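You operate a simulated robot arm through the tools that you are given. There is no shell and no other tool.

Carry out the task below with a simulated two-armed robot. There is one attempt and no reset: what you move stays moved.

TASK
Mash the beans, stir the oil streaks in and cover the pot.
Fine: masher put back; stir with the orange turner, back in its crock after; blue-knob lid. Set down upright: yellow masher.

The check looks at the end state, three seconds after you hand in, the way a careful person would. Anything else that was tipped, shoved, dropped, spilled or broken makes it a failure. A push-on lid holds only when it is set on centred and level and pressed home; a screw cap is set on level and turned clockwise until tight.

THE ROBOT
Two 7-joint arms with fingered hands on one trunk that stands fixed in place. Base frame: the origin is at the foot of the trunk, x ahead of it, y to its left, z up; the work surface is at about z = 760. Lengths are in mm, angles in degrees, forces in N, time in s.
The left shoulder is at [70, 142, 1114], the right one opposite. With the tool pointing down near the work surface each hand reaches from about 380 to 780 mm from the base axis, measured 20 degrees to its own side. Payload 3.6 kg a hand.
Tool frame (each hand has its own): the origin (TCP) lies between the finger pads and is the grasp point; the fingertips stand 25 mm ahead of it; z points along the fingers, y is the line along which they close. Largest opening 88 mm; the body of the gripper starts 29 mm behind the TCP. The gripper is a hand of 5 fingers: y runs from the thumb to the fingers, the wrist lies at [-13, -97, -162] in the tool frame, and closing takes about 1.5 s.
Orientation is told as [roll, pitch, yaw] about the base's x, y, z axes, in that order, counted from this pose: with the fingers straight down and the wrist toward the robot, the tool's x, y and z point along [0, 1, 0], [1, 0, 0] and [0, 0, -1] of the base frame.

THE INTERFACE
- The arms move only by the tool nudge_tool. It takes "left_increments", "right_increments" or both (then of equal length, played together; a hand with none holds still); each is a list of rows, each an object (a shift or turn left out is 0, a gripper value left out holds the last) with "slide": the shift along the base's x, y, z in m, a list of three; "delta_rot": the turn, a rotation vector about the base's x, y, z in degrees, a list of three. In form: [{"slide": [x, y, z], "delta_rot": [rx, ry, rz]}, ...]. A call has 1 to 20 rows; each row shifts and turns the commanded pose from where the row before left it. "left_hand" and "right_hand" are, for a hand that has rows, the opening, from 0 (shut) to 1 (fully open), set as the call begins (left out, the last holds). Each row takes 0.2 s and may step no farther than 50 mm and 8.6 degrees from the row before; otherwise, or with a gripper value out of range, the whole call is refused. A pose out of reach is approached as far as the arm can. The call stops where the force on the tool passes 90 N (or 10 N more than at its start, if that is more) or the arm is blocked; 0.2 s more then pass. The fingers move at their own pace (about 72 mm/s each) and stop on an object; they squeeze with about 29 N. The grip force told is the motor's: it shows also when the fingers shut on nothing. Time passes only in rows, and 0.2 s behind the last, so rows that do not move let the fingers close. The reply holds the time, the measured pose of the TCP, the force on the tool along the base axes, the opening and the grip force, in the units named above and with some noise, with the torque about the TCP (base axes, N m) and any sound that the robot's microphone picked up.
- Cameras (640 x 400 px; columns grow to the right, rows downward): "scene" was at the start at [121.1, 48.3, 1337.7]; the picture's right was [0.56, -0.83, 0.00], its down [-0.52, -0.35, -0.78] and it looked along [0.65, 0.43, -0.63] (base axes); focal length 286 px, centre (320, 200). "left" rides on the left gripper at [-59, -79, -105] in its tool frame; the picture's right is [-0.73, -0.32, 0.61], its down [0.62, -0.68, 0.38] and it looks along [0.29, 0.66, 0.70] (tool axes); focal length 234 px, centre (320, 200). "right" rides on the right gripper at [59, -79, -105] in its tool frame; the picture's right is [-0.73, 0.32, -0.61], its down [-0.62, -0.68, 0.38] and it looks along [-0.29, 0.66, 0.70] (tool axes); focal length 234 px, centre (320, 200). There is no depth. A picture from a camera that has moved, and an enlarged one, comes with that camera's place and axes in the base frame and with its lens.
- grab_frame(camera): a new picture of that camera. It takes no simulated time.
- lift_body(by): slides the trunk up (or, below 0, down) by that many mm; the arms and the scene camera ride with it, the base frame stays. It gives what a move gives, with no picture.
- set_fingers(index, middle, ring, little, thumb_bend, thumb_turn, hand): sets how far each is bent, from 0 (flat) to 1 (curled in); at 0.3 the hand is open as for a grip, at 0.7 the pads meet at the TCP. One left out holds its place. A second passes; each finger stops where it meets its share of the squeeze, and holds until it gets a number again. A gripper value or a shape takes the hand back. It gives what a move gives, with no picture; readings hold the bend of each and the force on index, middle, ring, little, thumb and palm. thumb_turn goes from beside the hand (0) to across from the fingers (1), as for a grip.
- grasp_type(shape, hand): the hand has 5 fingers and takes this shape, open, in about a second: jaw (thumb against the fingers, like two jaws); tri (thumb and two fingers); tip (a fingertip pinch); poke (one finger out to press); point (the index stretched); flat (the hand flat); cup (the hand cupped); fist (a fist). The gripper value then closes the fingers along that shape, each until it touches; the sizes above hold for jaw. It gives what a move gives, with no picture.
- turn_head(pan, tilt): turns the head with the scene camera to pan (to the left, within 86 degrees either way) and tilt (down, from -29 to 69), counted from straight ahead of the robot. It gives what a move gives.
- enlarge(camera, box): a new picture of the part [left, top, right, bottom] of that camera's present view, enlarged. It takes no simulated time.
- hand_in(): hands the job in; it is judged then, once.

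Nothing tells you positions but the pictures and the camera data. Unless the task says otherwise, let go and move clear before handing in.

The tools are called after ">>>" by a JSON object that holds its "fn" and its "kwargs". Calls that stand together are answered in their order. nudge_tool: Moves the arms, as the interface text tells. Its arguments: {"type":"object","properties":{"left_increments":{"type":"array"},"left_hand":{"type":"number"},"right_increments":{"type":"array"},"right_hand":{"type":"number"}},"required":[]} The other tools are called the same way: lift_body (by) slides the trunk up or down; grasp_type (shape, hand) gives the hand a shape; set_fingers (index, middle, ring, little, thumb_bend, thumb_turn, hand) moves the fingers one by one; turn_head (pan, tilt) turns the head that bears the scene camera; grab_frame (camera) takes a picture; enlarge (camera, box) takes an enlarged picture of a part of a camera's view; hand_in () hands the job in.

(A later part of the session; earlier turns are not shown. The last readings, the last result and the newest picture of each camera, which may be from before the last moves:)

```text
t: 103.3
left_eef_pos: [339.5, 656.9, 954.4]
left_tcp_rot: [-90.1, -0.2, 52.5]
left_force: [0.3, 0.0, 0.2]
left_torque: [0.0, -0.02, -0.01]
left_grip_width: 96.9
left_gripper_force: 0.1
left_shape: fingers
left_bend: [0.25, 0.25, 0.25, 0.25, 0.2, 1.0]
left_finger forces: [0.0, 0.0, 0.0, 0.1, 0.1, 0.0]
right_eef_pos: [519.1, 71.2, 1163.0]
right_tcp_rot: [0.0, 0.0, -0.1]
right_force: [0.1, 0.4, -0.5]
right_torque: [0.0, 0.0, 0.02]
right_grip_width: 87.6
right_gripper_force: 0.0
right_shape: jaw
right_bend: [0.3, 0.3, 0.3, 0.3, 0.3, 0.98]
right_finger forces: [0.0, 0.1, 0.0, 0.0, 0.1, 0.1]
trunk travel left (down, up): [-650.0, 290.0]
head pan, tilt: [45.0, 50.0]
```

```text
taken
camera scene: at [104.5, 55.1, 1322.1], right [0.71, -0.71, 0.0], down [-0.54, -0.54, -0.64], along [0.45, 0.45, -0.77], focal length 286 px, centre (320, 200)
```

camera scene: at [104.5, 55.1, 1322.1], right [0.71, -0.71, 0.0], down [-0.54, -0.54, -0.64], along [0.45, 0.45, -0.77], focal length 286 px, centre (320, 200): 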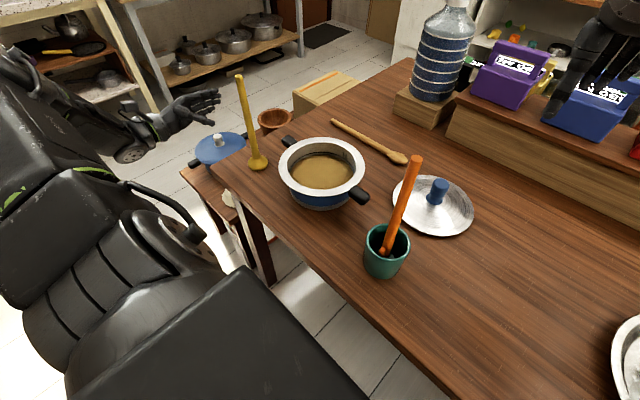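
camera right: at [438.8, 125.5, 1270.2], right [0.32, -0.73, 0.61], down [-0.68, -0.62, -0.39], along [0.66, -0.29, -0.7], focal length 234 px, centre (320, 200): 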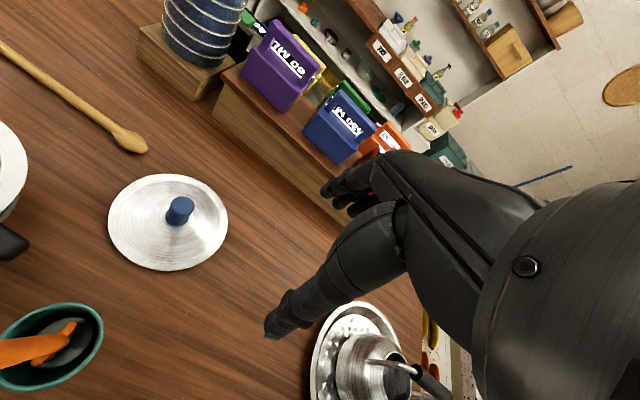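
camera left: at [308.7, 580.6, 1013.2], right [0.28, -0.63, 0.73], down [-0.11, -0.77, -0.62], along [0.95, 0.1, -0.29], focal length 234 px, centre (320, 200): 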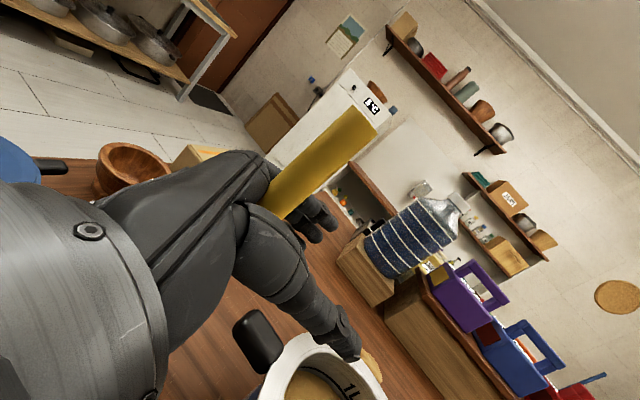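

The masher is back, standing upright, and the left hand is clear. Next is the turner; I'll pull the right hand back out of the way and use its camera to get a second view of the turner's handle.

>>> {"fn": "nudge_tool", "kwargs": {"right_increments": [{"slide": [-0.03, -0.012, 0]}, {"slide": [-0.03, -0.012, 0]}, {"slide": [-0.03, -0.012, 0]}, {"slide": [-0.03, -0.012, 0]}, {"slide": [-0.03, -0.012, 0]}, {}]}}

>>> {"fn": "grab_frame", "kwargs": {"camera": "right"}}

>>> {"fn": "enlarge", "kwargs": {"camera": "scene", "box": [340, 140, 490, 290]}}

```text
t: 104.7
left_eef_pos: [339.3, 656.8, 953.8]
left_tcp_rot: [-90.0, 0.0, 52.5]
left_force: [0.9, -0.1, -1.0]
left_torque: [0.0, 0.02, -0.02]
left_grip_width: 97.0
left_gripper_force: 0.1
left_shape: fingers
left_bend: [0.25, 0.25, 0.25, 0.25, 0.2, 1.0]
left_finger forces: [0.1, 0.0, 0.0, 0.0, 0.1, 0.1]
right_eef_pos: [369.8, 11.7, 1162.0]
right_tcp_rot: [0.0, 0.0, 0.0]
right_force: [0.8, 0.0, -0.4]
right_torque: [-0.01, 0.03, -0.02]
right_grip_width: 87.6
right_gripper_force: 0.0
right_shape: jaw
right_bend: [0.3, 0.3, 0.3, 0.3, 0.3, 0.98]
right_finger forces: [0.1, 0.0, 0.1, 0.0, 0.0, 0.1]
trunk travel left (down, up): [-650.0, 290.0]
head pan, tilt: [45.0, 50.0]
```

```text
taken
camera right: at [291.0, 68.4, 1268.2], right [0.32, -0.73, 0.61], down [-0.68, -0.62, -0.38], along [0.66, -0.29, -0.7], focal length 234 px, centre (320, 200)
```

right: 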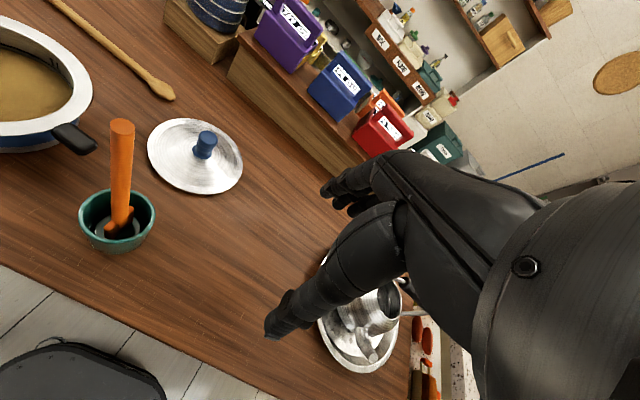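

```text
2.67 times, centred on (415, 215) of scene
camera zoom: at [105.0, 55.5, 1322.0], right [0.71, -0.71, 0.0], down [-0.54, -0.54, -0.64], along [0.45, 0.45, -0.77], focal length 762 px, centre (67, 160)
```

zoom: 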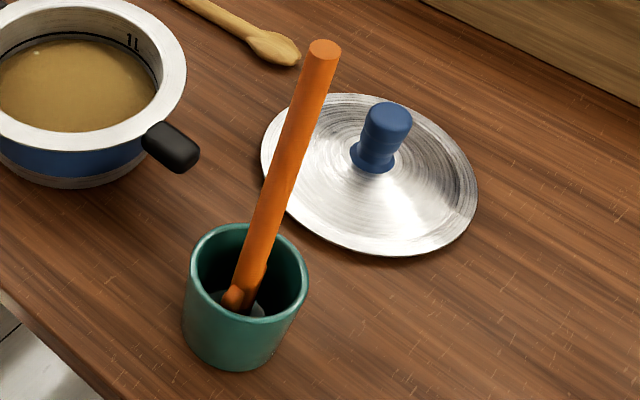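

>>> {"fn": "enlarge", "kwargs": {"camera": "right", "box": [50, 90, 250, 270]}}

>>> {"fn": "enlarge", "kwargs": {"camera": "scene", "box": [360, 150, 430, 285]}}

```text
2.22 times, centred on (150, 180) of right
camera zoom: at [291.0, 68.4, 1268.2], right [0.32, -0.73, 0.61], down [-0.68, -0.62, -0.38], along [0.66, -0.29, -0.7], focal length 520 px, centre (698, 244)
```

zoom: 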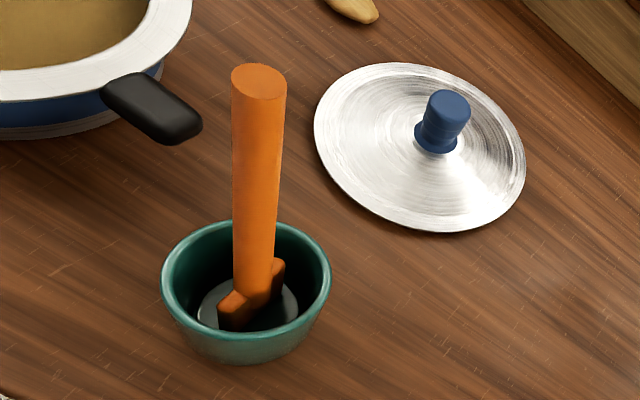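

```text
2.96 times, centred on (395, 218) of scene
camera zoom: at [105.0, 55.5, 1322.0], right [0.71, -0.71, 0.0], down [-0.54, -0.54, -0.64], along [0.45, 0.45, -0.77], focal length 847 px, centre (98, 148)
```

zoom: 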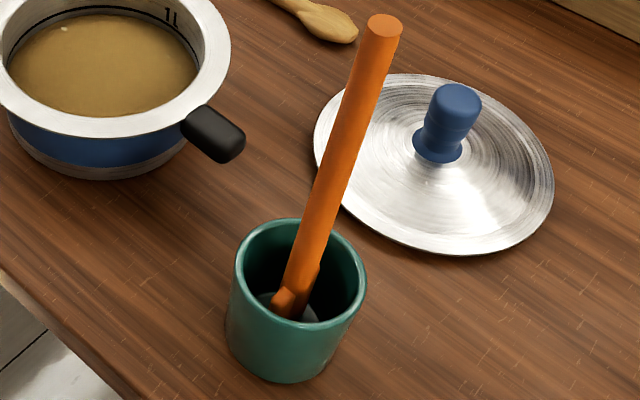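

The turner stands upright in the crock: its handle is at about (406, 168), top z 1058, ~18 mm thick. I'll raise the trunk so the left arm has more room, then bring the left hand around high above everything.

>>> {"fn": "lift_body", "kwargs": {"by": 200}}

>>> {"fn": "grab_frame", "kwargs": {"camera": "scene"}}

```text
t: 106.9
left_eef_pos: [339.3, 655.1, 1154.5]
left_tcp_rot: [-90.0, -0.1, 52.5]
left_force: [-0.4, -0.2, -0.1]
left_torque: [-0.01, 0.02, -0.01]
left_grip_width: 96.8
left_gripper_force: 0.1
left_shape: fingers
left_bend: [0.25, 0.25, 0.25, 0.25, 0.2, 1.0]
left_finger forces: [0.1, 0.1, 0.0, 0.0, 0.1, 0.1]
right_eef_pos: [368.8, 10.9, 1363.1]
right_tcp_rot: [0.0, -0.1, 0.0]
right_force: [-0.7, -0.2, -0.5]
right_torque: [-0.03, 0.03, -0.03]
right_grip_width: 87.5
right_gripper_force: 0.0
right_shape: jaw
right_bend: [0.3, 0.3, 0.3, 0.3, 0.3, 0.98]
right_finger forces: [0.1, 0.1, 0.0, 0.0, 0.0, 0.0]
trunk travel left (down, up): [-850.0, 90.0]
head pan, tilt: [45.0, 50.0]
```

```text
taken
camera scene: at [104.4, 55.2, 1522.0], right [0.71, -0.71, 0.0], down [-0.54, -0.54, -0.64], along [0.45, 0.45, -0.77], focal length 286 px, centre (320, 200)
```

scene: 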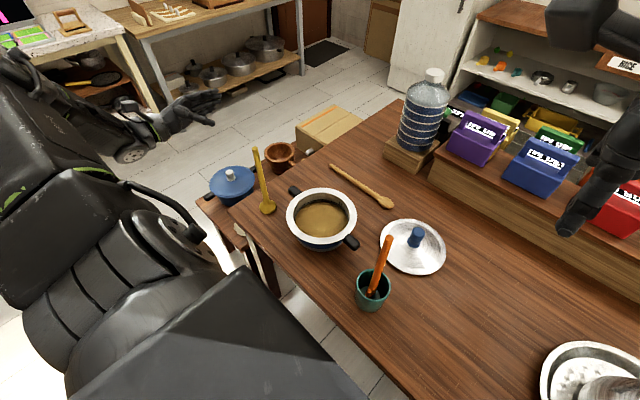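

>>> {"fn": "nudge_tool", "kwargs": {"left_increments": [{"slide": [0.001, -0.028, 0.002]}, {"slide": [0.001, -0.028, 0.002]}, {"slide": [0.001, -0.028, 0.002]}, {"slide": [0.001, -0.028, 0]}, {"slide": [0.001, -0.028, 0]}, {"slide": [0.001, -0.028, 0]}, {"slide": [0.001, -0.028, 0], "delta_rot": [0, 0, -4]}, {"slide": [0.001, -0.028, 0], "delta_rot": [0, 0, -4]}, {"slide": [0.001, -0.028, 0], "delta_rot": [0, 0, -4]}, {"slide": [0.001, -0.028, 0], "delta_rot": [0, 0, -4]}, {"slide": [0.001, -0.028, 0], "delta_rot": [0, 0, -4]}, {"slide": [0.001, -0.028, 0], "delta_rot": [0, 0, -2.5]}, {"slide": [0, -0.028, 0]}, {"slide": [0, -0.028, 0]}, {}], "right_increments": [{"slide": [0, -0.015, 0]}, {"slide": [0, -0.015, 0]}, {"slide": [0, -0.015, 0]}, {"slide": [0, -0.015, 0]}, {"slide": [0, -0.015, 0]}, {"slide": [0, -0.015, 0]}, {"slide": [0, -0.015, 0]}, {"slide": [0, -0.015, 0]}, {"slide": [0, -0.015, 0]}, {"slide": [0, -0.015, 0]}, {"slide": [0, -0.015, 0]}, {"slide": [0, -0.015, 0]}, {}, {}, {}]}}

>>> {"fn": "grab_frame", "kwargs": {"camera": "scene"}}

>>> {"fn": "grab_frame", "kwargs": {"camera": "left"}}

```text
t: 110.1
left_eef_pos: [350.5, 263.6, 1161.5]
left_tcp_rot: [-90.0, -0.1, 30.1]
left_force: [-0.4, -0.2, -0.5]
left_torque: [0.02, 0.03, 0.02]
left_grip_width: 97.0
left_gripper_force: 0.1
left_shape: fingers
left_bend: [0.25, 0.25, 0.25, 0.25, 0.2, 1.0]
left_finger forces: [0.0, 0.1, 0.0, 0.0, 0.0, 0.1]
right_eef_pos: [368.1, -169.0, 1362.5]
right_tcp_rot: [0.1, 0.0, 0.0]
right_force: [0.6, -0.6, 0.0]
right_torque: [0.01, 0.01, 0.0]
right_grip_width: 87.6
right_gripper_force: 0.0
right_shape: jaw
right_bend: [0.3, 0.3, 0.3, 0.3, 0.3, 0.98]
right_finger forces: [0.1, 0.0, 0.0, 0.0, 0.0, 0.0]
trunk travel left (down, up): [-850.0, 90.0]
head pan, tilt: [45.0, 50.0]
```

```text
taken
camera scene: at [104.0, 54.9, 1522.1], right [0.71, -0.71, 0.0], down [-0.54, -0.54, -0.64], along [0.45, 0.45, -0.77], focal length 286 px, centre (320, 200)
```

scene: 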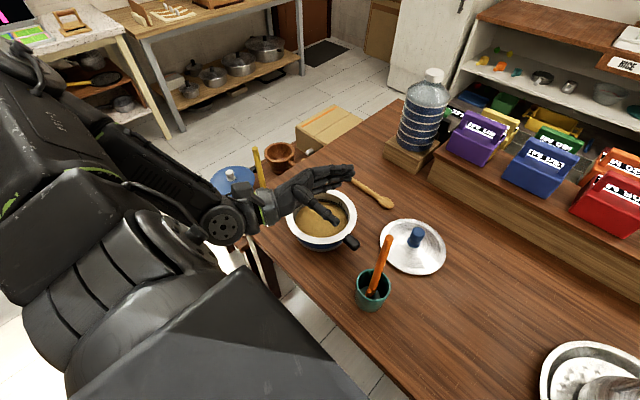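

```text
taken
camera left: at [231.2, 315.2, 1219.6], right [0.02, -0.69, 0.73], down [-0.4, -0.67, -0.62], along [0.92, -0.27, -0.29], focal length 234 px, centre (320, 200)
```

left: 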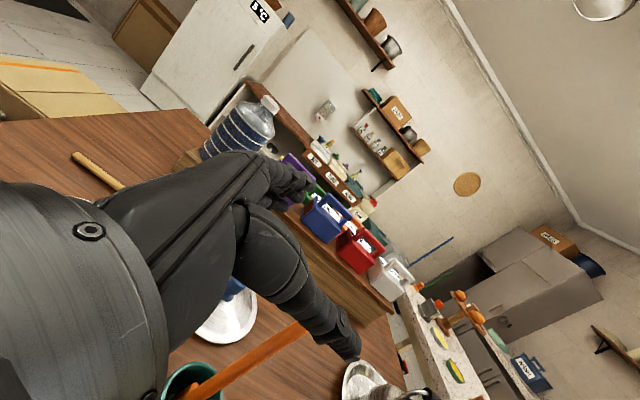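

The left hand is lined up with the turner's handle from the near-left. I'll lower it to gripping height, still short of the handle.

>>> {"fn": "nudge_tool", "kwargs": {"left_increments": [{"slide": [0, 0, -0.025]}, {"slide": [0, 0, -0.025]}, {"slide": [0, 0, -0.025]}, {"slide": [0, 0, -0.025]}, {"slide": [0, 0, -0.025]}, {"slide": [0, 0, -0.025]}, {"slide": [0, 0, -0.02]}, {"slide": [0, 0, -0.014]}, {}]}}

>>> {"fn": "grab_frame", "kwargs": {"camera": "scene"}}

>>> {"fn": "grab_frame", "kwargs": {"camera": "left"}}

```text
t: 112.1
left_eef_pos: [351.3, 266.5, 977.5]
left_tcp_rot: [-89.9, -0.1, 30.0]
left_force: [0.3, 0.1, 0.7]
left_torque: [0.0, 0.0, 0.02]
left_grip_width: 97.1
left_gripper_force: 0.0
left_shape: fingers
left_bend: [0.25, 0.25, 0.25, 0.25, 0.2, 1.0]
left_finger forces: [0.0, 0.0, 0.0, 0.1, 0.0, 0.1]
right_eef_pos: [368.3, -169.4, 1363.6]
right_tcp_rot: [0.0, 0.1, 0.0]
right_force: [0.8, -0.1, 0.1]
right_torque: [0.02, -0.01, 0.02]
right_grip_width: 87.7
right_gripper_force: 0.0
right_shape: jaw
right_bend: [0.3, 0.3, 0.3, 0.3, 0.3, 0.98]
right_finger forces: [0.0, 0.1, 0.0, 0.1, 0.0, 0.0]
trunk travel left (down, up): [-850.0, 90.0]
head pan, tilt: [45.0, 50.0]
```

```text
taken
camera scene: at [104.3, 55.0, 1522.1], right [0.71, -0.71, 0.0], down [-0.54, -0.54, -0.64], along [0.45, 0.45, -0.77], focal length 286 px, centre (320, 200)
```

scene: 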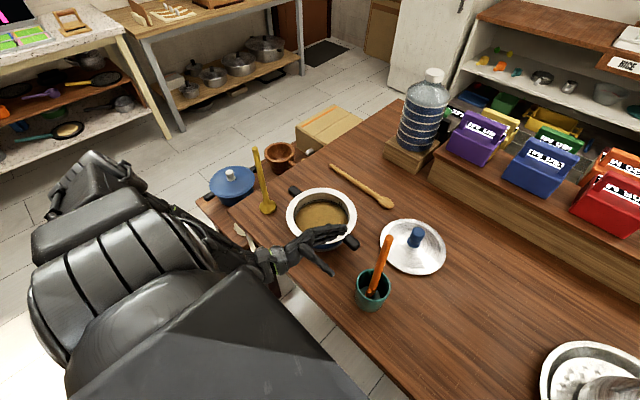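

```text
taken
camera left: at [231.4, 315.8, 1035.0], right [0.02, -0.69, 0.73], down [-0.4, -0.67, -0.62], along [0.92, -0.27, -0.29], focal length 234 px, centre (320, 200)
```

left: 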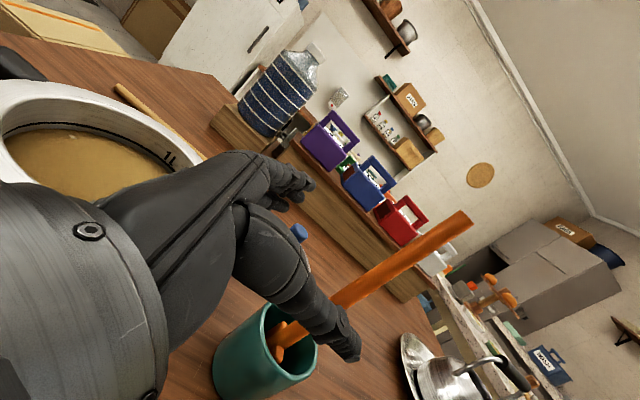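

The handle is dead ahead of the open hand, about 113 mm away. I'll move in along the finger direction.

>>> {"fn": "nudge_tool", "kwargs": {"left_increments": [{"slide": [0.009, -0.0156, 0]}, {"slide": [0.009, -0.0156, 0]}, {"slide": [0.009, -0.0156, 0]}, {"slide": [0.009, -0.0156, 0]}, {}]}}

>>> {"fn": "grab_frame", "kwargs": {"camera": "left"}}

>>> {"fn": "enlarge", "kwargs": {"camera": "scene", "box": [290, 200, 430, 330]}}

```text
t: 113.3
left_eef_pos: [386.3, 201.5, 976.4]
left_tcp_rot: [-90.1, -0.1, 30.0]
left_force: [0.4, 0.0, 0.0]
left_torque: [-0.02, -0.02, -0.02]
left_grip_width: 97.2
left_gripper_force: 0.0
left_shape: fingers
left_bend: [0.25, 0.25, 0.25, 0.25, 0.2, 1.0]
left_finger forces: [0.0, 0.0, 0.1, 0.0, 0.0, 0.1]
right_eef_pos: [368.4, -168.7, 1362.0]
right_tcp_rot: [0.0, 0.0, 0.0]
right_force: [-0.2, -0.3, 0.3]
right_torque: [-0.01, 0.04, 0.0]
right_grip_width: 87.9
right_gripper_force: 0.1
right_shape: jaw
right_bend: [0.3, 0.3, 0.3, 0.3, 0.3, 0.98]
right_finger forces: [0.1, 0.1, 0.0, 0.0, 0.1, 0.0]
trunk travel left (down, up): [-850.0, 90.0]
head pan, tilt: [45.0, 50.0]
```

```text
taken
camera left: at [267.3, 252.6, 1034.8], right [0.02, -0.69, 0.73], down [-0.4, -0.67, -0.62], along [0.92, -0.27, -0.29], focal length 234 px, centre (320, 200)
```

left: 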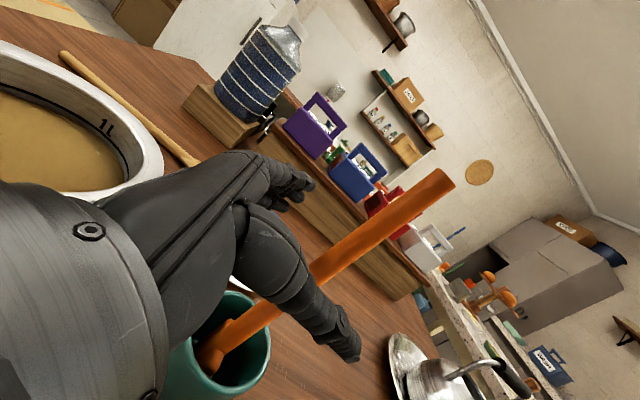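

```text
3.08 times, centred on (360, 265) of scene
camera zoom: at [104.2, 55.2, 1522.1], right [0.71, -0.71, 0.0], down [-0.54, -0.54, -0.64], along [0.45, 0.45, -0.77], focal length 880 px, centre (197, 0)
```

zoom: 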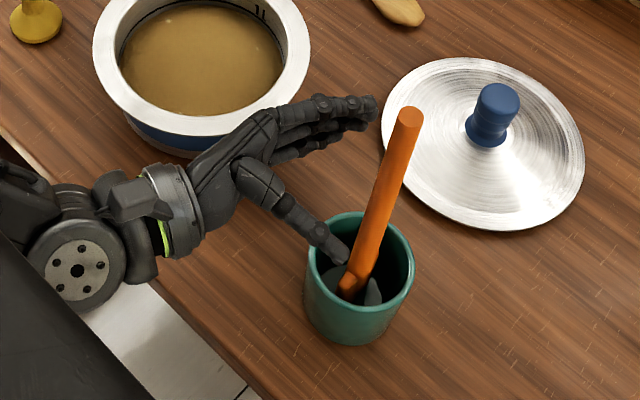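

>>> {"fn": "nudge_tool", "kwargs": {"left_increments": [{"slide": [0.0075, -0.013, 0]}, {"slide": [0.0075, -0.013, 0]}, {"slide": [0.0075, -0.013, 0]}, {"slide": [0.006, -0.0104, 0]}, {"slide": [0.005, -0.0087, 0]}, {}]}}

>>> {"fn": "grab_frame", "kwargs": {"camera": "left"}}

>>> {"fn": "enlarge", "kwargs": {"camera": "scene", "box": [290, 200, 430, 330]}}

```text
t: 114.7
left_eef_pos: [420.0, 143.1, 975.7]
left_tcp_rot: [-89.9, -0.1, 30.0]
left_force: [0.3, -0.2, -0.1]
left_torque: [0.0, -0.03, 0.03]
left_grip_width: 96.9
left_gripper_force: 0.0
left_shape: fingers
left_bend: [0.25, 0.25, 0.25, 0.25, 0.2, 1.0]
left_finger forces: [0.0, 0.0, 0.0, 0.1, 0.0, 0.1]
right_eef_pos: [369.5, -168.9, 1363.2]
right_tcp_rot: [0.0, 0.1, 0.0]
right_force: [-0.2, 0.1, 0.3]
right_torque: [0.01, 0.01, 0.01]
right_grip_width: 87.7
right_gripper_force: 0.1
right_shape: jaw
right_bend: [0.3, 0.3, 0.3, 0.3, 0.3, 0.98]
right_finger forces: [0.1, 0.0, 0.0, 0.1, 0.0, 0.1]
trunk travel left (down, up): [-850.0, 90.0]
head pan, tilt: [45.0, 50.0]
```

```text
taken
camera left: at [300.5, 194.6, 1035.0], right [0.02, -0.69, 0.73], down [-0.4, -0.67, -0.62], along [0.92, -0.27, -0.29], focal length 234 px, centre (320, 200)
```

left: 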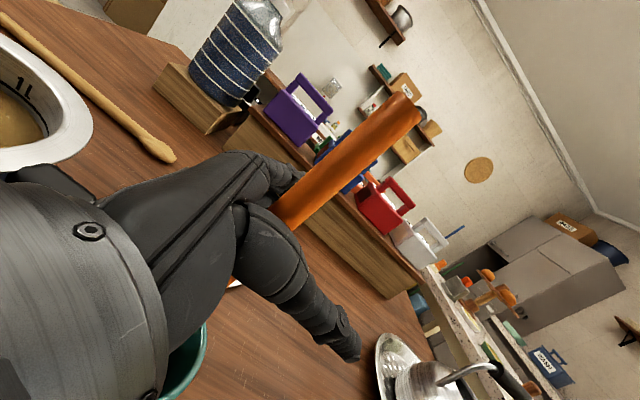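

```text
3.08 times, centred on (360, 265) of scene
camera zoom: at [104.2, 55.2, 1522.1], right [0.71, -0.71, 0.0], down [-0.54, -0.54, -0.64], along [0.45, 0.45, -0.77], focal length 880 px, centre (197, 0)
```

zoom: 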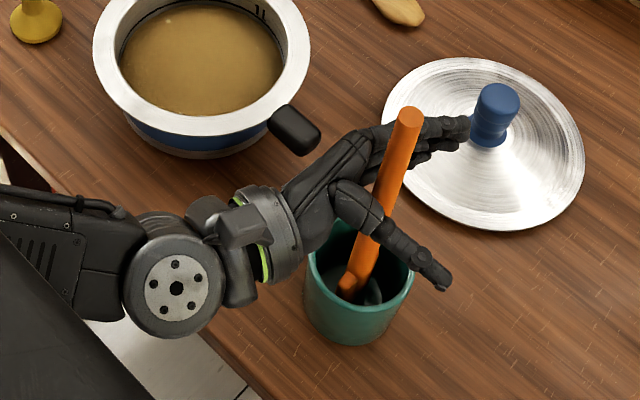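

The handle is between thumb and fingers near the palm. I'll creep in a bit more, then curl the fingers around it with the thumb held aside.

>>> {"fn": "nudge_tool", "kwargs": {"left_increments": [{"slide": [0.002, -0.0035, 0]}, {"slide": [0.002, -0.0035, 0]}, {"slide": [0.002, -0.0035, 0]}, {}]}}

>>> {"fn": "set_fingers", "kwargs": {"hand": "left", "index": 0.8, "middle": 0.8, "ring": 0.8, "little": 0.8}}

>>> {"fn": "enlarge", "kwargs": {"camera": "scene", "box": [290, 200, 430, 330]}}

```text
t: 115.7
left_eef_pos: [426.3, 132.2, 978.2]
left_tcp_rot: [-90.0, 0.0, 30.0]
left_force: [-0.2, 0.1, -0.5]
left_torque: [-0.01, -0.01, 0.01]
left_grip_width: 97.1
left_gripper_force: 0.0
left_shape: fingers
left_bend: [0.25, 0.25, 0.25, 0.25, 0.2, 1.0]
left_finger forces: [0.0, 0.0, 0.0, 0.0, 0.0, 0.1]
right_eef_pos: [368.1, -169.8, 1363.7]
right_tcp_rot: [0.0, 0.0, 0.1]
right_force: [-0.7, 0.3, 1.0]
right_torque: [0.01, 0.01, 0.04]
right_grip_width: 87.6
right_gripper_force: 0.0
right_shape: jaw
right_bend: [0.3, 0.3, 0.3, 0.3, 0.3, 0.98]
right_finger forces: [0.0, 0.1, 0.0, 0.0, 0.0, 0.0]
trunk travel left (down, up): [-850.0, 90.0]
head pan, tilt: [45.0, 50.0]
```

```text
t: 116.7
left_eef_pos: [426.4, 133.4, 976.3]
left_tcp_rot: [-90.0, -0.1, 30.0]
left_force: [0.4, -0.1, 0.6]
left_torque: [-0.01, -0.01, -0.03]
left_grip_width: 33.4
left_gripper_force: 0.2
left_shape: fingers
left_bend: [0.8, 0.8, 0.8, 0.8, 0.2, 1.0]
left_finger forces: [0.1, 0.1, 0.0, 0.1, 0.0, 0.1]
right_eef_pos: [370.3, -169.2, 1363.3]
right_tcp_rot: [0.0, 0.0, 0.1]
right_force: [-0.3, -0.4, 0.7]
right_torque: [0.0, -0.02, 0.02]
right_grip_width: 87.6
right_gripper_force: 0.1
right_shape: jaw
right_bend: [0.3, 0.3, 0.3, 0.3, 0.3, 0.98]
right_finger forces: [0.1, 0.0, 0.0, 0.0, 0.0, 0.0]
trunk travel left (down, up): [-850.0, 90.0]
head pan, tilt: [45.0, 50.0]
```

```text
3.08 times, centred on (360, 265) of scene
camera zoom: at [104.3, 55.0, 1522.1], right [0.71, -0.71, 0.0], down [-0.54, -0.54, -0.64], along [0.45, 0.45, -0.77], focal length 880 px, centre (197, 0)
```

zoom: 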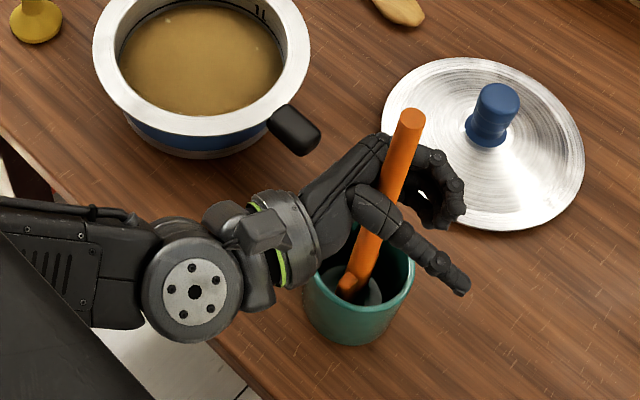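

>>> {"fn": "set_fingers", "kwargs": {"hand": "left", "index": 1, "middle": 1, "ring": 1, "little": 1}}

>>> {"fn": "enlarge", "kwargs": {"camera": "scene", "box": [290, 200, 430, 330]}}

>>> {"fn": "grab_frame", "kwargs": {"camera": "left"}}

```text
t: 117.7
left_eef_pos: [425.1, 132.4, 977.0]
left_tcp_rot: [-90.0, -0.1, 30.0]
left_force: [-0.4, -0.2, 1.0]
left_torque: [0.03, 0.03, 0.02]
left_grip_width: 54.1
left_gripper_force: 23.8
left_shape: fingers
left_bend: [0.99, 0.99, 0.98, 0.97, 0.2, 1.0]
left_finger forces: [3.1, 1.9, 6.2, 15.8, 0.0, 20.8]
right_eef_pos: [369.7, -169.6, 1362.9]
right_tcp_rot: [0.0, 0.1, 0.0]
right_force: [-0.7, -0.2, 0.1]
right_torque: [-0.01, 0.01, 0.02]
right_grip_width: 87.5
right_gripper_force: 0.0
right_shape: jaw
right_bend: [0.3, 0.3, 0.3, 0.3, 0.3, 0.98]
right_finger forces: [0.1, 0.0, 0.1, 0.0, 0.1, 0.0]
trunk travel left (down, up): [-850.0, 90.0]
head pan, tilt: [45.0, 50.0]
```

```text
3.08 times, centred on (360, 265) of scene
camera zoom: at [104.2, 54.9, 1522.1], right [0.71, -0.71, 0.0], down [-0.54, -0.54, -0.64], along [0.45, 0.45, -0.77], focal length 880 px, centre (197, 0)
```

zoom: 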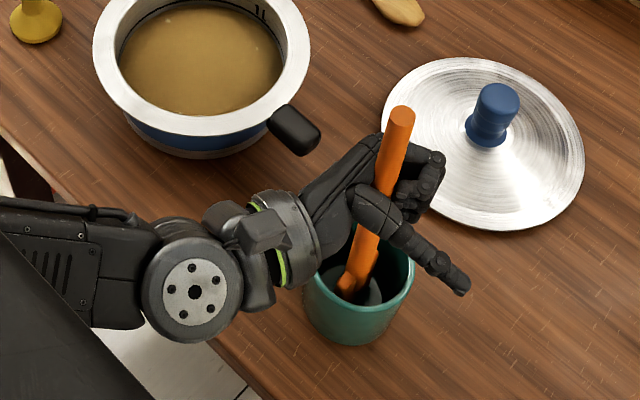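

```text
taken
camera left: at [306.5, 184.0, 1035.0], right [0.02, -0.69, 0.73], down [-0.4, -0.67, -0.62], along [0.92, -0.27, -0.29], focal length 234 px, centre (320, 200)
```

left: 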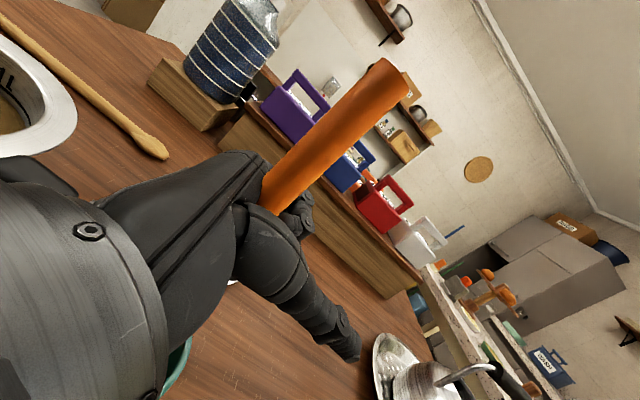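

The fingers hold the handle against the palm and the crock hasn't moved. I'll close the thumb and lift the turner slowly out.

>>> {"fn": "set_fingers", "kwargs": {"hand": "left", "thumb_bend": 1}}

>>> {"fn": "nudge_tool", "kwargs": {"left_increments": [{"slide": [0, 0, 0.006]}, {"slide": [0, 0, 0.01]}, {"slide": [0, 0, 0.012]}, {"slide": [0, 0, 0.012]}, {}]}}

>>> {"fn": "enlarge", "kwargs": {"camera": "scene", "box": [290, 180, 430, 330]}}

```text
t: 118.7
left_eef_pos: [425.7, 133.2, 977.5]
left_tcp_rot: [-90.0, -0.1, 30.0]
left_force: [-1.3, 0.1, 1.0]
left_torque: [0.13, 0.02, -0.03]
left_grip_width: 24.3
left_gripper_force: 31.8
left_shape: fingers
left_bend: [1.0, 1.0, 0.98, 0.97, 0.9, 1.0]
left_finger forces: [9.6, 3.1, 5.7, 15.5, 1.5, 28.0]
right_eef_pos: [369.0, -168.9, 1362.0]
right_tcp_rot: [0.0, -0.1, 0.0]
right_force: [-0.6, 0.3, -0.3]
right_torque: [0.0, 0.01, -0.01]
right_grip_width: 87.6
right_gripper_force: 0.0
right_shape: jaw
right_bend: [0.3, 0.3, 0.3, 0.3, 0.3, 0.98]
right_finger forces: [0.0, 0.0, 0.1, 0.0, 0.0, 0.0]
trunk travel left (down, up): [-850.0, 90.0]
head pan, tilt: [45.0, 50.0]
```

```text
t: 119.9
left_eef_pos: [426.3, 132.1, 1016.6]
left_tcp_rot: [-90.0, -0.1, 30.0]
left_force: [-0.6, -0.3, -0.8]
left_torque: [-0.01, -0.01, -0.01]
left_grip_width: 24.9
left_gripper_force: 31.4
left_shape: fingers
left_bend: [1.0, 1.0, 0.98, 0.97, 0.9, 1.0]
left_finger forces: [9.5, 3.1, 5.8, 15.9, 1.4, 27.7]
right_eef_pos: [369.7, -168.5, 1362.8]
right_tcp_rot: [0.0, 0.0, 0.0]
right_force: [-0.2, 0.5, -0.6]
right_torque: [0.0, 0.0, 0.02]
right_grip_width: 87.6
right_gripper_force: 0.3
right_shape: jaw
right_bend: [0.3, 0.3, 0.3, 0.3, 0.3, 0.98]
right_finger forces: [0.1, 0.0, 0.0, 0.0, 0.0, 0.0]
trunk travel left (down, up): [-850.0, 90.0]
head pan, tilt: [45.0, 50.0]
```

```text
2.67 times, centred on (360, 255) of scene
camera zoom: at [104.4, 55.1, 1522.1], right [0.71, -0.71, 0.0], down [-0.54, -0.54, -0.64], along [0.45, 0.45, -0.77], focal length 762 px, centre (213, 53)
```

zoom: 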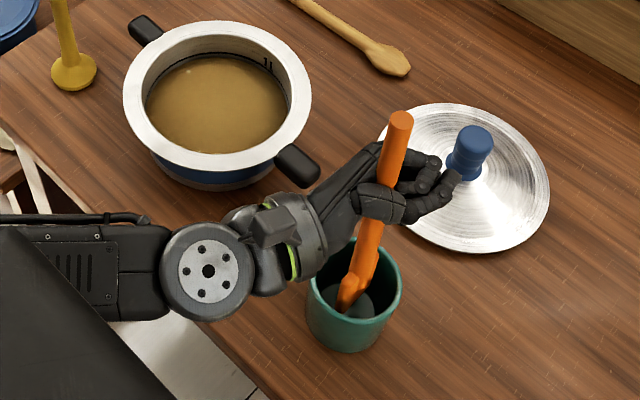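

The turner comes up freely. I'll lift it fully clear of the crock.

>>> {"fn": "nudge_tool", "kwargs": {"left_increments": [{"slide": [0, 0, 0.015]}, {"slide": [0, 0, 0.015]}, {"slide": [0, 0, 0.015]}, {"slide": [0, 0, 0.015]}, {"slide": [0, 0, 0.015]}, {"slide": [0, 0, 0.015]}, {}]}}

>>> {"fn": "enlarge", "kwargs": {"camera": "scene", "box": [280, 150, 440, 330]}}

>>> {"fn": "grab_frame", "kwargs": {"camera": "right"}}

```text
t: 121.5
left_eef_pos: [425.6, 133.7, 1107.0]
left_tcp_rot: [-89.9, -0.1, 30.0]
left_force: [-0.4, -0.4, 0.1]
left_torque: [-0.02, -0.03, 0.02]
left_grip_width: 24.5
left_gripper_force: 32.0
left_shape: fingers
left_bend: [1.0, 1.0, 0.98, 0.97, 0.9, 1.0]
left_finger forces: [9.6, 3.1, 5.8, 15.7, 1.4, 27.7]
right_eef_pos: [368.9, -169.0, 1363.1]
right_tcp_rot: [0.0, 0.0, 0.1]
right_force: [0.2, -0.1, 0.6]
right_torque: [0.0, -0.02, -0.02]
right_grip_width: 87.8
right_gripper_force: 0.2
right_shape: jaw
right_bend: [0.3, 0.3, 0.3, 0.3, 0.3, 0.98]
right_finger forces: [0.0, 0.0, 0.0, 0.1, 0.0, 0.0]
trunk travel left (down, up): [-850.0, 90.0]
head pan, tilt: [45.0, 50.0]
```

```text
2.22 times, centred on (360, 240) of scene
camera zoom: at [104.2, 55.0, 1522.1], right [0.71, -0.71, 0.0], down [-0.54, -0.54, -0.64], along [0.45, 0.45, -0.77], focal length 635 px, centre (231, 111)
```

zoom: 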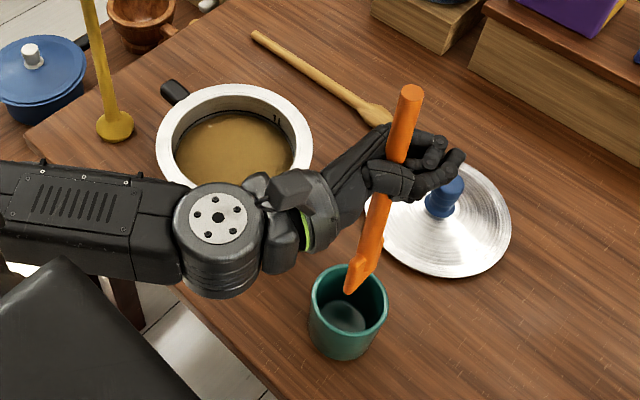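

```text
taken
camera right: at [290.6, -111.8, 1468.8], right [0.32, -0.73, 0.61], down [-0.68, -0.62, -0.38], along [0.66, -0.29, -0.7], focal length 234 px, centre (320, 200)
```

right: 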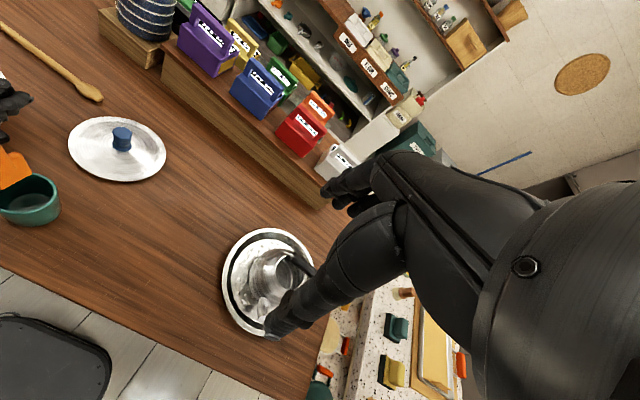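

The turner is clear of the crock, held vertical. I'll carry it over to above the pot.

>>> {"fn": "nudge_tool", "kwargs": {"left_increments": [{"slide": [0.003, 0.012, 0.005]}, {"slide": [0.005, 0.022, 0.005]}, {"slide": [0.006, 0.024, 0]}, {"slide": [0.006, 0.024, 0]}, {"slide": [0.006, 0.024, 0]}, {"slide": [0.006, 0.024, 0]}, {"slide": [0.006, 0.024, 0]}, {"slide": [0.006, 0.024, 0]}, {"slide": [0.006, 0.024, 0]}, {"slide": [0.006, 0.022, 0]}, {"slide": [0.003, 0.014, 0]}, {}]}}

>>> {"fn": "grab_frame", "kwargs": {"camera": "scene"}}

>>> {"fn": "enlarge", "kwargs": {"camera": "scene", "box": [240, 110, 400, 270]}}

```text
t: 124.1
left_eef_pos: [485.6, 370.9, 1118.1]
left_tcp_rot: [-89.9, -0.2, 30.1]
left_force: [0.0, 0.0, -0.7]
left_torque: [-0.08, -0.04, -0.02]
left_grip_width: 24.6
left_gripper_force: 31.5
left_shape: fingers
left_bend: [1.0, 1.0, 0.98, 0.97, 0.9, 1.0]
left_finger forces: [9.7, 2.9, 5.8, 15.9, 1.3, 27.4]
right_eef_pos: [369.1, -169.1, 1363.9]
right_tcp_rot: [0.1, 0.0, 0.0]
right_force: [-0.6, -0.3, -0.3]
right_torque: [-0.01, 0.01, 0.01]
right_grip_width: 87.6
right_gripper_force: 0.1
right_shape: jaw
right_bend: [0.3, 0.3, 0.3, 0.3, 0.3, 0.98]
right_finger forces: [0.0, 0.0, 0.0, 0.1, 0.0, 0.1]
trunk travel left (down, up): [-850.0, 90.0]
head pan, tilt: [45.0, 50.0]
```

```text
taken
camera scene: at [104.3, 55.0, 1522.1], right [0.71, -0.71, 0.0], down [-0.54, -0.54, -0.64], along [0.45, 0.45, -0.77], focal length 286 px, centre (320, 200)
```

scene: 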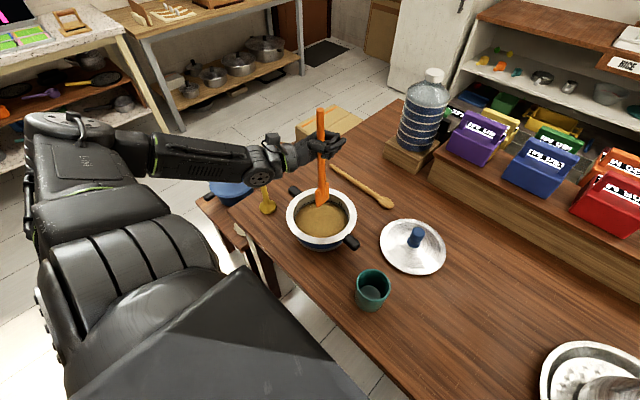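

```text
2.50 times, centred on (320, 190) of scene
camera zoom: at [104.3, 55.0, 1522.1], right [0.71, -0.71, 0.0], down [-0.54, -0.54, -0.64], along [0.45, 0.45, -0.77], focal length 715 px, centre (320, 225)
```

zoom: 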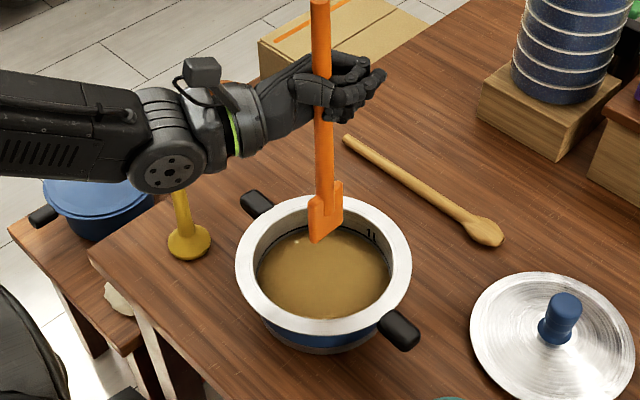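

The turner's blade is centred over the pot with its tip at about z 888. I'll lower it into the beans, stopping about 10 mm above the bottom.

>>> {"fn": "nudge_tool", "kwargs": {"left_increments": [{"slide": [0, 0, -0.014]}, {"slide": [0, 0, -0.016]}, {"slide": [0, 0, -0.016]}, {"slide": [0, 0, -0.016]}, {"slide": [0, 0, -0.016]}, {"slide": [0, 0, -0.014]}, {"slide": [0, 0, -0.01]}, {"slide": [0, 0, -0.006]}, {}]}}

>>> {"fn": "enlarge", "kwargs": {"camera": "scene", "box": [240, 110, 400, 270]}}

```text
t: 126.1
left_eef_pos: [484.8, 370.5, 1009.0]
left_tcp_rot: [-90.0, -0.1, 30.0]
left_force: [-0.3, 0.2, 0.1]
left_torque: [0.0, -0.02, 0.03]
left_grip_width: 24.4
left_gripper_force: 31.1
left_shape: fingers
left_bend: [1.0, 1.0, 0.98, 0.97, 0.9, 1.0]
left_finger forces: [9.5, 2.9, 5.5, 15.7, 1.3, 27.0]
right_eef_pos: [369.5, -169.5, 1363.9]
right_tcp_rot: [0.0, 0.0, 0.0]
right_force: [-1.0, 0.6, -0.3]
right_torque: [0.0, -0.01, 0.03]
right_grip_width: 88.0
right_gripper_force: 0.1
right_shape: jaw
right_bend: [0.3, 0.3, 0.3, 0.3, 0.3, 0.98]
right_finger forces: [0.0, 0.0, 0.1, 0.1, 0.0, 0.1]
trunk travel left (down, up): [-850.0, 90.0]
head pan, tilt: [45.0, 50.0]
```

```text
2.50 times, centred on (320, 190) of scene
camera zoom: at [104.3, 55.1, 1522.1], right [0.71, -0.71, 0.0], down [-0.54, -0.54, -0.64], along [0.45, 0.45, -0.77], focal length 715 px, centre (320, 225)
```

zoom: 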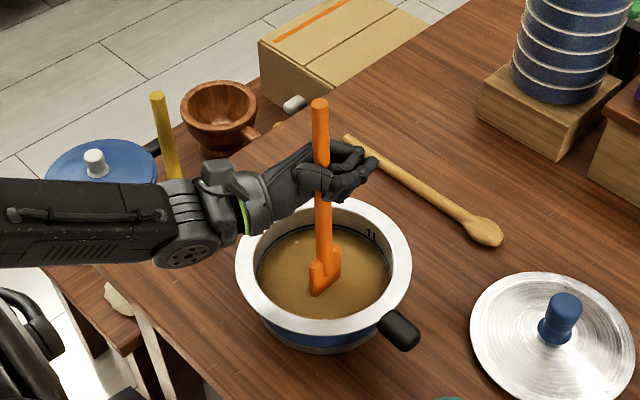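

The blade is in the beans. I'll go a little deeper and stir in a slow circle, watching force and reach.

>>> {"fn": "nudge_tool", "kwargs": {"left_increments": [{"slide": [0, 0, -0.004]}, {"slide": [0, 0, -0.004]}, {"slide": [0.0117, 0, 0]}, {"slide": [0.0117, 0, 0]}, {"slide": [0.0117, 0, 0]}, {"slide": [-0.0047, 0.0175, 0]}, {"slide": [-0.0128, 0.0128, 0]}, {"slide": [-0.0175, 0.0047, 0]}, {"slide": [-0.0175, -0.0047, 0]}, {}]}}

>>> {"fn": "enlarge", "kwargs": {"camera": "scene", "box": [240, 110, 400, 270]}}

```text
t: 128.3
left_eef_pos: [468.9, 400.7, 1000.5]
left_tcp_rot: [-90.1, 0.1, 30.1]
left_force: [-0.2, -0.2, -1.6]
left_torque: [-0.03, -0.02, 0.02]
left_grip_width: 24.6
left_gripper_force: 31.3
left_shape: fingers
left_bend: [1.0, 1.0, 0.98, 0.97, 0.9, 1.0]
left_finger forces: [9.5, 3.0, 5.6, 15.7, 1.4, 26.9]
right_eef_pos: [370.7, -168.7, 1362.3]
right_tcp_rot: [0.0, 0.0, -0.1]
right_force: [-0.1, 0.7, 0.0]
right_torque: [-0.01, -0.01, -0.03]
right_grip_width: 87.4
right_gripper_force: 0.1
right_shape: jaw
right_bend: [0.3, 0.3, 0.3, 0.3, 0.3, 0.98]
right_finger forces: [0.1, 0.0, 0.1, 0.0, 0.0, 0.0]
trunk travel left (down, up): [-850.0, 90.0]
head pan, tilt: [45.0, 50.0]
```

```text
2.50 times, centred on (320, 190) of scene
camera zoom: at [104.7, 55.2, 1522.0], right [0.71, -0.71, 0.0], down [-0.54, -0.54, -0.64], along [0.45, 0.45, -0.77], focal length 715 px, centre (320, 225)
```

zoom: 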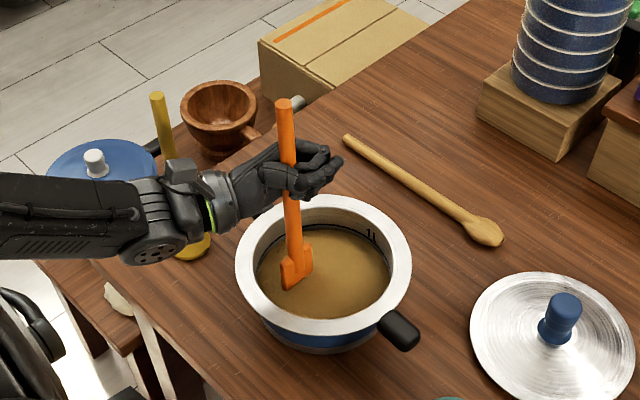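

Stirring is smooth, with no wall contact. I'll keep circling.

>>> {"fn": "nudge_tool", "kwargs": {"left_increments": [{"slide": [-0.0128, -0.0128, 0]}, {"slide": [-0.0047, -0.0175, 0]}, {"slide": [0.0047, -0.0175, 0]}, {"slide": [0.0128, -0.0128, 0]}, {"slide": [0.0175, -0.0047, 0]}, {"slide": [0.0175, 0.0047, 0]}, {"slide": [0.0128, 0.0128, 0]}, {"slide": [0.0047, 0.0175, 0]}, {"slide": [-0.0047, 0.0175, 0]}, {"slide": [-0.0128, 0.0128, 0]}, {"slide": [-0.0175, 0.0047, 0]}, {"slide": [-0.0175, -0.0047, 0]}, {"slide": [-0.0128, -0.0128, 0]}, {"slide": [-0.0047, -0.0175, 0]}, {"slide": [0.0047, -0.0175, 0]}, {"slide": [0.0128, -0.0128, 0]}, {"slide": [0.0175, -0.0047, 0]}, {"slide": [0.0175, 0.0047, 0]}, {"slide": [0.0128, 0.0128, 0]}, {"slide": [0.0047, 0.0175, 0]}]}}

>>> {"fn": "enlarge", "kwargs": {"camera": "scene", "box": [240, 110, 400, 270]}}

```text
t: 132.5
left_eef_pos: [520.4, 372.8, 1000.2]
left_tcp_rot: [-90.0, 0.0, 30.0]
left_force: [-0.5, 0.1, -0.9]
left_torque: [-0.06, -0.02, 0.01]
left_grip_width: 24.7
left_gripper_force: 31.2
left_shape: fingers
left_bend: [1.0, 1.0, 0.98, 0.97, 0.9, 1.0]
left_finger forces: [9.5, 2.9, 5.5, 15.9, 1.3, 26.5]
right_eef_pos: [369.8, -167.5, 1363.4]
right_tcp_rot: [0.0, 0.0, 0.0]
right_force: [0.8, 0.7, -0.4]
right_torque: [0.04, 0.0, -0.01]
right_grip_width: 87.5
right_gripper_force: 0.2
right_shape: jaw
right_bend: [0.3, 0.3, 0.3, 0.3, 0.3, 0.98]
right_finger forces: [0.1, 0.1, 0.1, 0.0, 0.0, 0.0]
trunk travel left (down, up): [-850.0, 90.0]
head pan, tilt: [45.0, 50.0]
```

```text
2.50 times, centred on (320, 190) of scene
camera zoom: at [104.5, 55.5, 1522.0], right [0.71, -0.71, 0.0], down [-0.54, -0.54, -0.64], along [0.45, 0.45, -0.77], focal length 715 px, centre (320, 225)
```

zoom: 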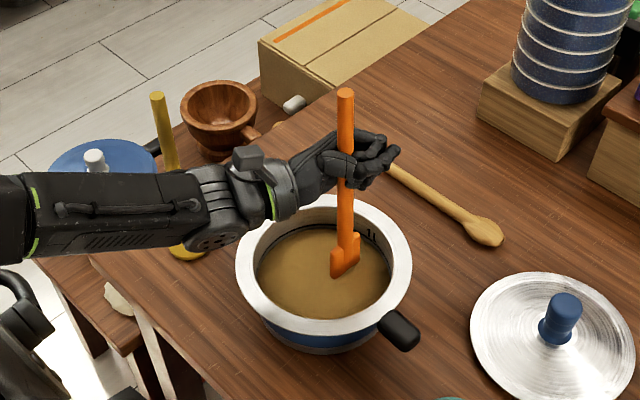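

>>> {"fn": "nudge_tool", "kwargs": {"left_increments": [{"slide": [-0.0047, 0.0175, 0]}, {"slide": [-0.0128, 0.0128, 0]}, {"slide": [-0.0175, 0.0047, 0]}, {"slide": [-0.0175, -0.0047, 0]}, {"slide": [-0.0128, -0.0128, 0]}, {"slide": [-0.0047, -0.0175, 0]}, {"slide": [0.0047, -0.0175, 0]}, {"slide": [0.0128, -0.0128, 0]}, {"slide": [0.0175, -0.0047, 0]}, {"slide": [0.0175, 0.0047, 0]}, {"slide": [0.0128, 0.0128, 0]}, {"slide": [0.0047, 0.0175, 0]}, {"slide": [-0.0175, 0, 0]}, {"slide": [-0.0051, 0.0124, 0]}, {"slide": [-0.0124, 0.0051, 0]}, {"slide": [-0.0124, -0.0051, 0]}, {"slide": [-0.0051, -0.0124, 0]}, {"slide": [0.0051, -0.0124, 0]}, {"slide": [0.0124, -0.0051, 0]}, {"slide": [0.0124, 0.0051, 0]}]}}

>>> {"fn": "enlarge", "kwargs": {"camera": "scene", "box": [270, 170, 370, 270]}}

```text
t: 136.7
left_eef_pos: [499.3, 358.8, 999.3]
left_tcp_rot: [-90.0, 0.0, 30.0]
left_force: [0.0, -0.1, -0.5]
left_torque: [-0.04, 0.0, -0.02]
left_grip_width: 24.2
left_gripper_force: 30.6
left_shape: fingers
left_bend: [1.0, 1.0, 0.98, 0.97, 0.9, 1.0]
left_finger forces: [9.5, 2.7, 5.4, 16.1, 1.4, 26.1]
right_eef_pos: [370.3, -168.9, 1362.2]
right_tcp_rot: [-0.1, 0.0, -0.1]
right_force: [-0.7, 0.1, -0.1]
right_torque: [-0.01, -0.02, 0.0]
right_grip_width: 87.8
right_gripper_force: 0.1
right_shape: jaw
right_bend: [0.3, 0.3, 0.3, 0.3, 0.3, 0.98]
right_finger forces: [0.1, 0.1, 0.0, 0.0, 0.0, 0.1]
trunk travel left (down, up): [-850.0, 90.0]
head pan, tilt: [45.0, 50.0]
```

```text
4.00 times, centred on (320, 220) of scene
camera zoom: at [105.1, 55.3, 1522.0], right [0.71, -0.71, 0.0], down [-0.54, -0.54, -0.64], along [0.45, 0.45, -0.77], focal length 1144 px, centre (320, 120)
```

zoom: 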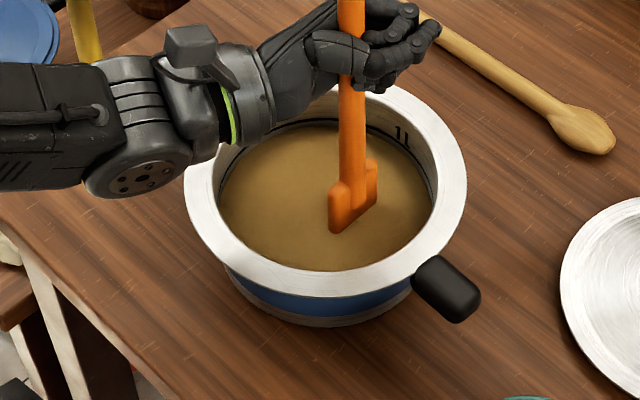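

The mix looks even. I'll make one wider circle to sweep near the wall and come back to the middle.

>>> {"fn": "nudge_tool", "kwargs": {"left_increments": [{"slide": [0.0156, 0.0064, 0]}, {"slide": [0.014, 0.006, 0]}, {"slide": [-0.0058, 0.0215, 0]}, {"slide": [-0.0157, 0.0157, 0]}, {"slide": [-0.0215, 0.0058, 0]}, {"slide": [-0.0215, -0.0058, 0]}, {"slide": [-0.0157, -0.0157, 0]}, {"slide": [-0.0058, -0.0215, 0]}, {"slide": [0.0058, -0.0215, 0]}, {"slide": [0.0157, -0.0157, 0]}, {"slide": [0.0215, -0.0058, 0]}, {"slide": [0.0215, 0.0058, 0]}, {"slide": [0.0157, 0.0157, 0]}, {"slide": [0.0058, 0.0215, 0]}, {"slide": [-0.014, 0, 0]}, {"slide": [-0.014, 0, 0]}, {"slide": [-0.014, 0, 0]}, {}]}}

>>> {"fn": "enlarge", "kwargs": {"camera": "scene", "box": [270, 170, 370, 270]}}

```text
t: 140.5
left_eef_pos: [485.8, 371.2, 1000.6]
left_tcp_rot: [-89.9, -0.1, 30.0]
left_force: [0.1, 0.1, -0.2]
left_torque: [0.01, 0.0, 0.01]
left_grip_width: 24.6
left_gripper_force: 30.0
left_shape: fingers
left_bend: [1.0, 1.0, 0.98, 0.97, 0.9, 1.0]
left_finger forces: [9.4, 2.4, 5.3, 16.1, 1.5, 25.5]
right_eef_pos: [368.9, -170.8, 1363.4]
right_tcp_rot: [0.0, 0.0, 0.0]
right_force: [0.3, 0.7, -0.1]
right_torque: [-0.01, -0.03, 0.01]
right_grip_width: 87.8
right_gripper_force: 0.1
right_shape: jaw
right_bend: [0.3, 0.3, 0.3, 0.3, 0.3, 0.98]
right_finger forces: [0.0, 0.0, 0.1, 0.1, 0.0, 0.0]
trunk travel left (down, up): [-850.0, 90.0]
head pan, tilt: [45.0, 50.0]
```

```text
4.00 times, centred on (320, 220) of scene
camera zoom: at [104.5, 55.1, 1522.1], right [0.71, -0.71, 0.0], down [-0.54, -0.54, -0.64], along [0.45, 0.45, -0.77], focal length 1144 px, centre (320, 120)
```

zoom: 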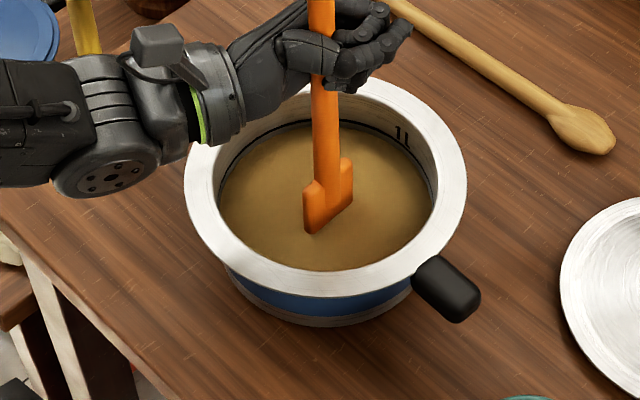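

The beans look uniform now. I'll lift the turner out, let it drip over the pot, and carry it back to the crock.

>>> {"fn": "nudge_tool", "kwargs": {"left_increments": [{"slide": [0, 0, 0.012]}, {"slide": [0, 0, 0.015]}, {"slide": [0, 0, 0.018]}, {"slide": [0, 0, 0.018]}, {"slide": [0, 0, 0.018]}, {"slide": [0, 0, 0.018]}, {"slide": [0, 0, 0.018]}, {}, {}, {}, {}, {}, {}]}}

>>> {"fn": "enlarge", "kwargs": {"camera": "scene", "box": [240, 90, 400, 270]}}

>>> {"fn": "enlarge", "kwargs": {"camera": "scene", "box": [275, 180, 365, 255]}}

```text
t: 143.3
left_eef_pos: [485.3, 370.1, 1117.3]
left_tcp_rot: [-90.0, -0.1, 30.0]
left_force: [0.4, 0.1, -0.2]
left_torque: [-0.06, -0.02, 0.03]
left_grip_width: 24.3
left_gripper_force: 29.3
left_shape: fingers
left_bend: [1.0, 1.0, 0.99, 0.97, 0.9, 1.0]
left_finger forces: [9.1, 2.6, 5.2, 15.8, 1.4, 24.9]
right_eef_pos: [370.1, -169.7, 1363.4]
right_tcp_rot: [0.0, 0.0, 0.1]
right_force: [0.4, -0.3, -0.1]
right_torque: [0.03, -0.01, 0.02]
right_grip_width: 87.7
right_gripper_force: 0.1
right_shape: jaw
right_bend: [0.3, 0.3, 0.3, 0.3, 0.3, 0.98]
right_finger forces: [0.0, 0.0, 0.0, 0.1, 0.1, 0.0]
trunk travel left (down, up): [-850.0, 90.0]
head pan, tilt: [45.0, 50.0]
```

```text
2.22 times, centred on (320, 180) of scene
camera zoom: at [104.4, 55.1, 1522.1], right [0.71, -0.71, 0.0], down [-0.54, -0.54, -0.64], along [0.45, 0.45, -0.77], focal length 635 px, centre (320, 244)
```

zoom: 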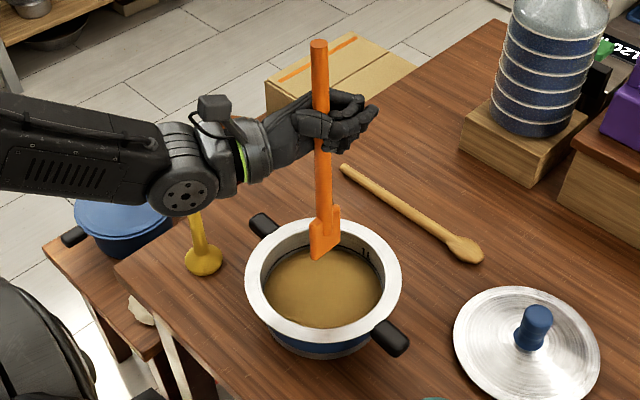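

```text
5.33 times, centred on (320, 218) of scene
camera zoom: at [104.4, 55.1, 1522.1], right [0.71, -0.71, 0.0], down [-0.54, -0.54, -0.64], along [0.45, 0.45, -0.77], focal length 1525 px, centre (320, 107)
```

zoom: 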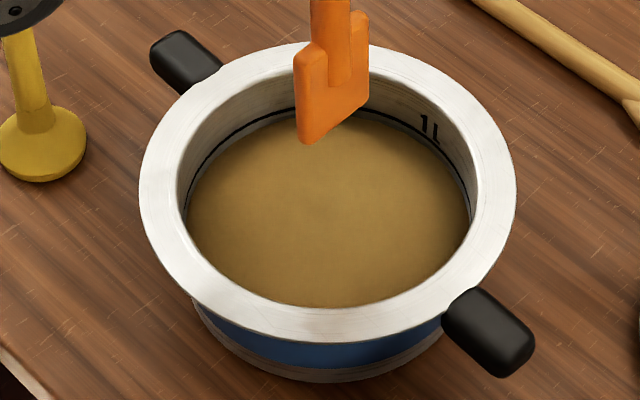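

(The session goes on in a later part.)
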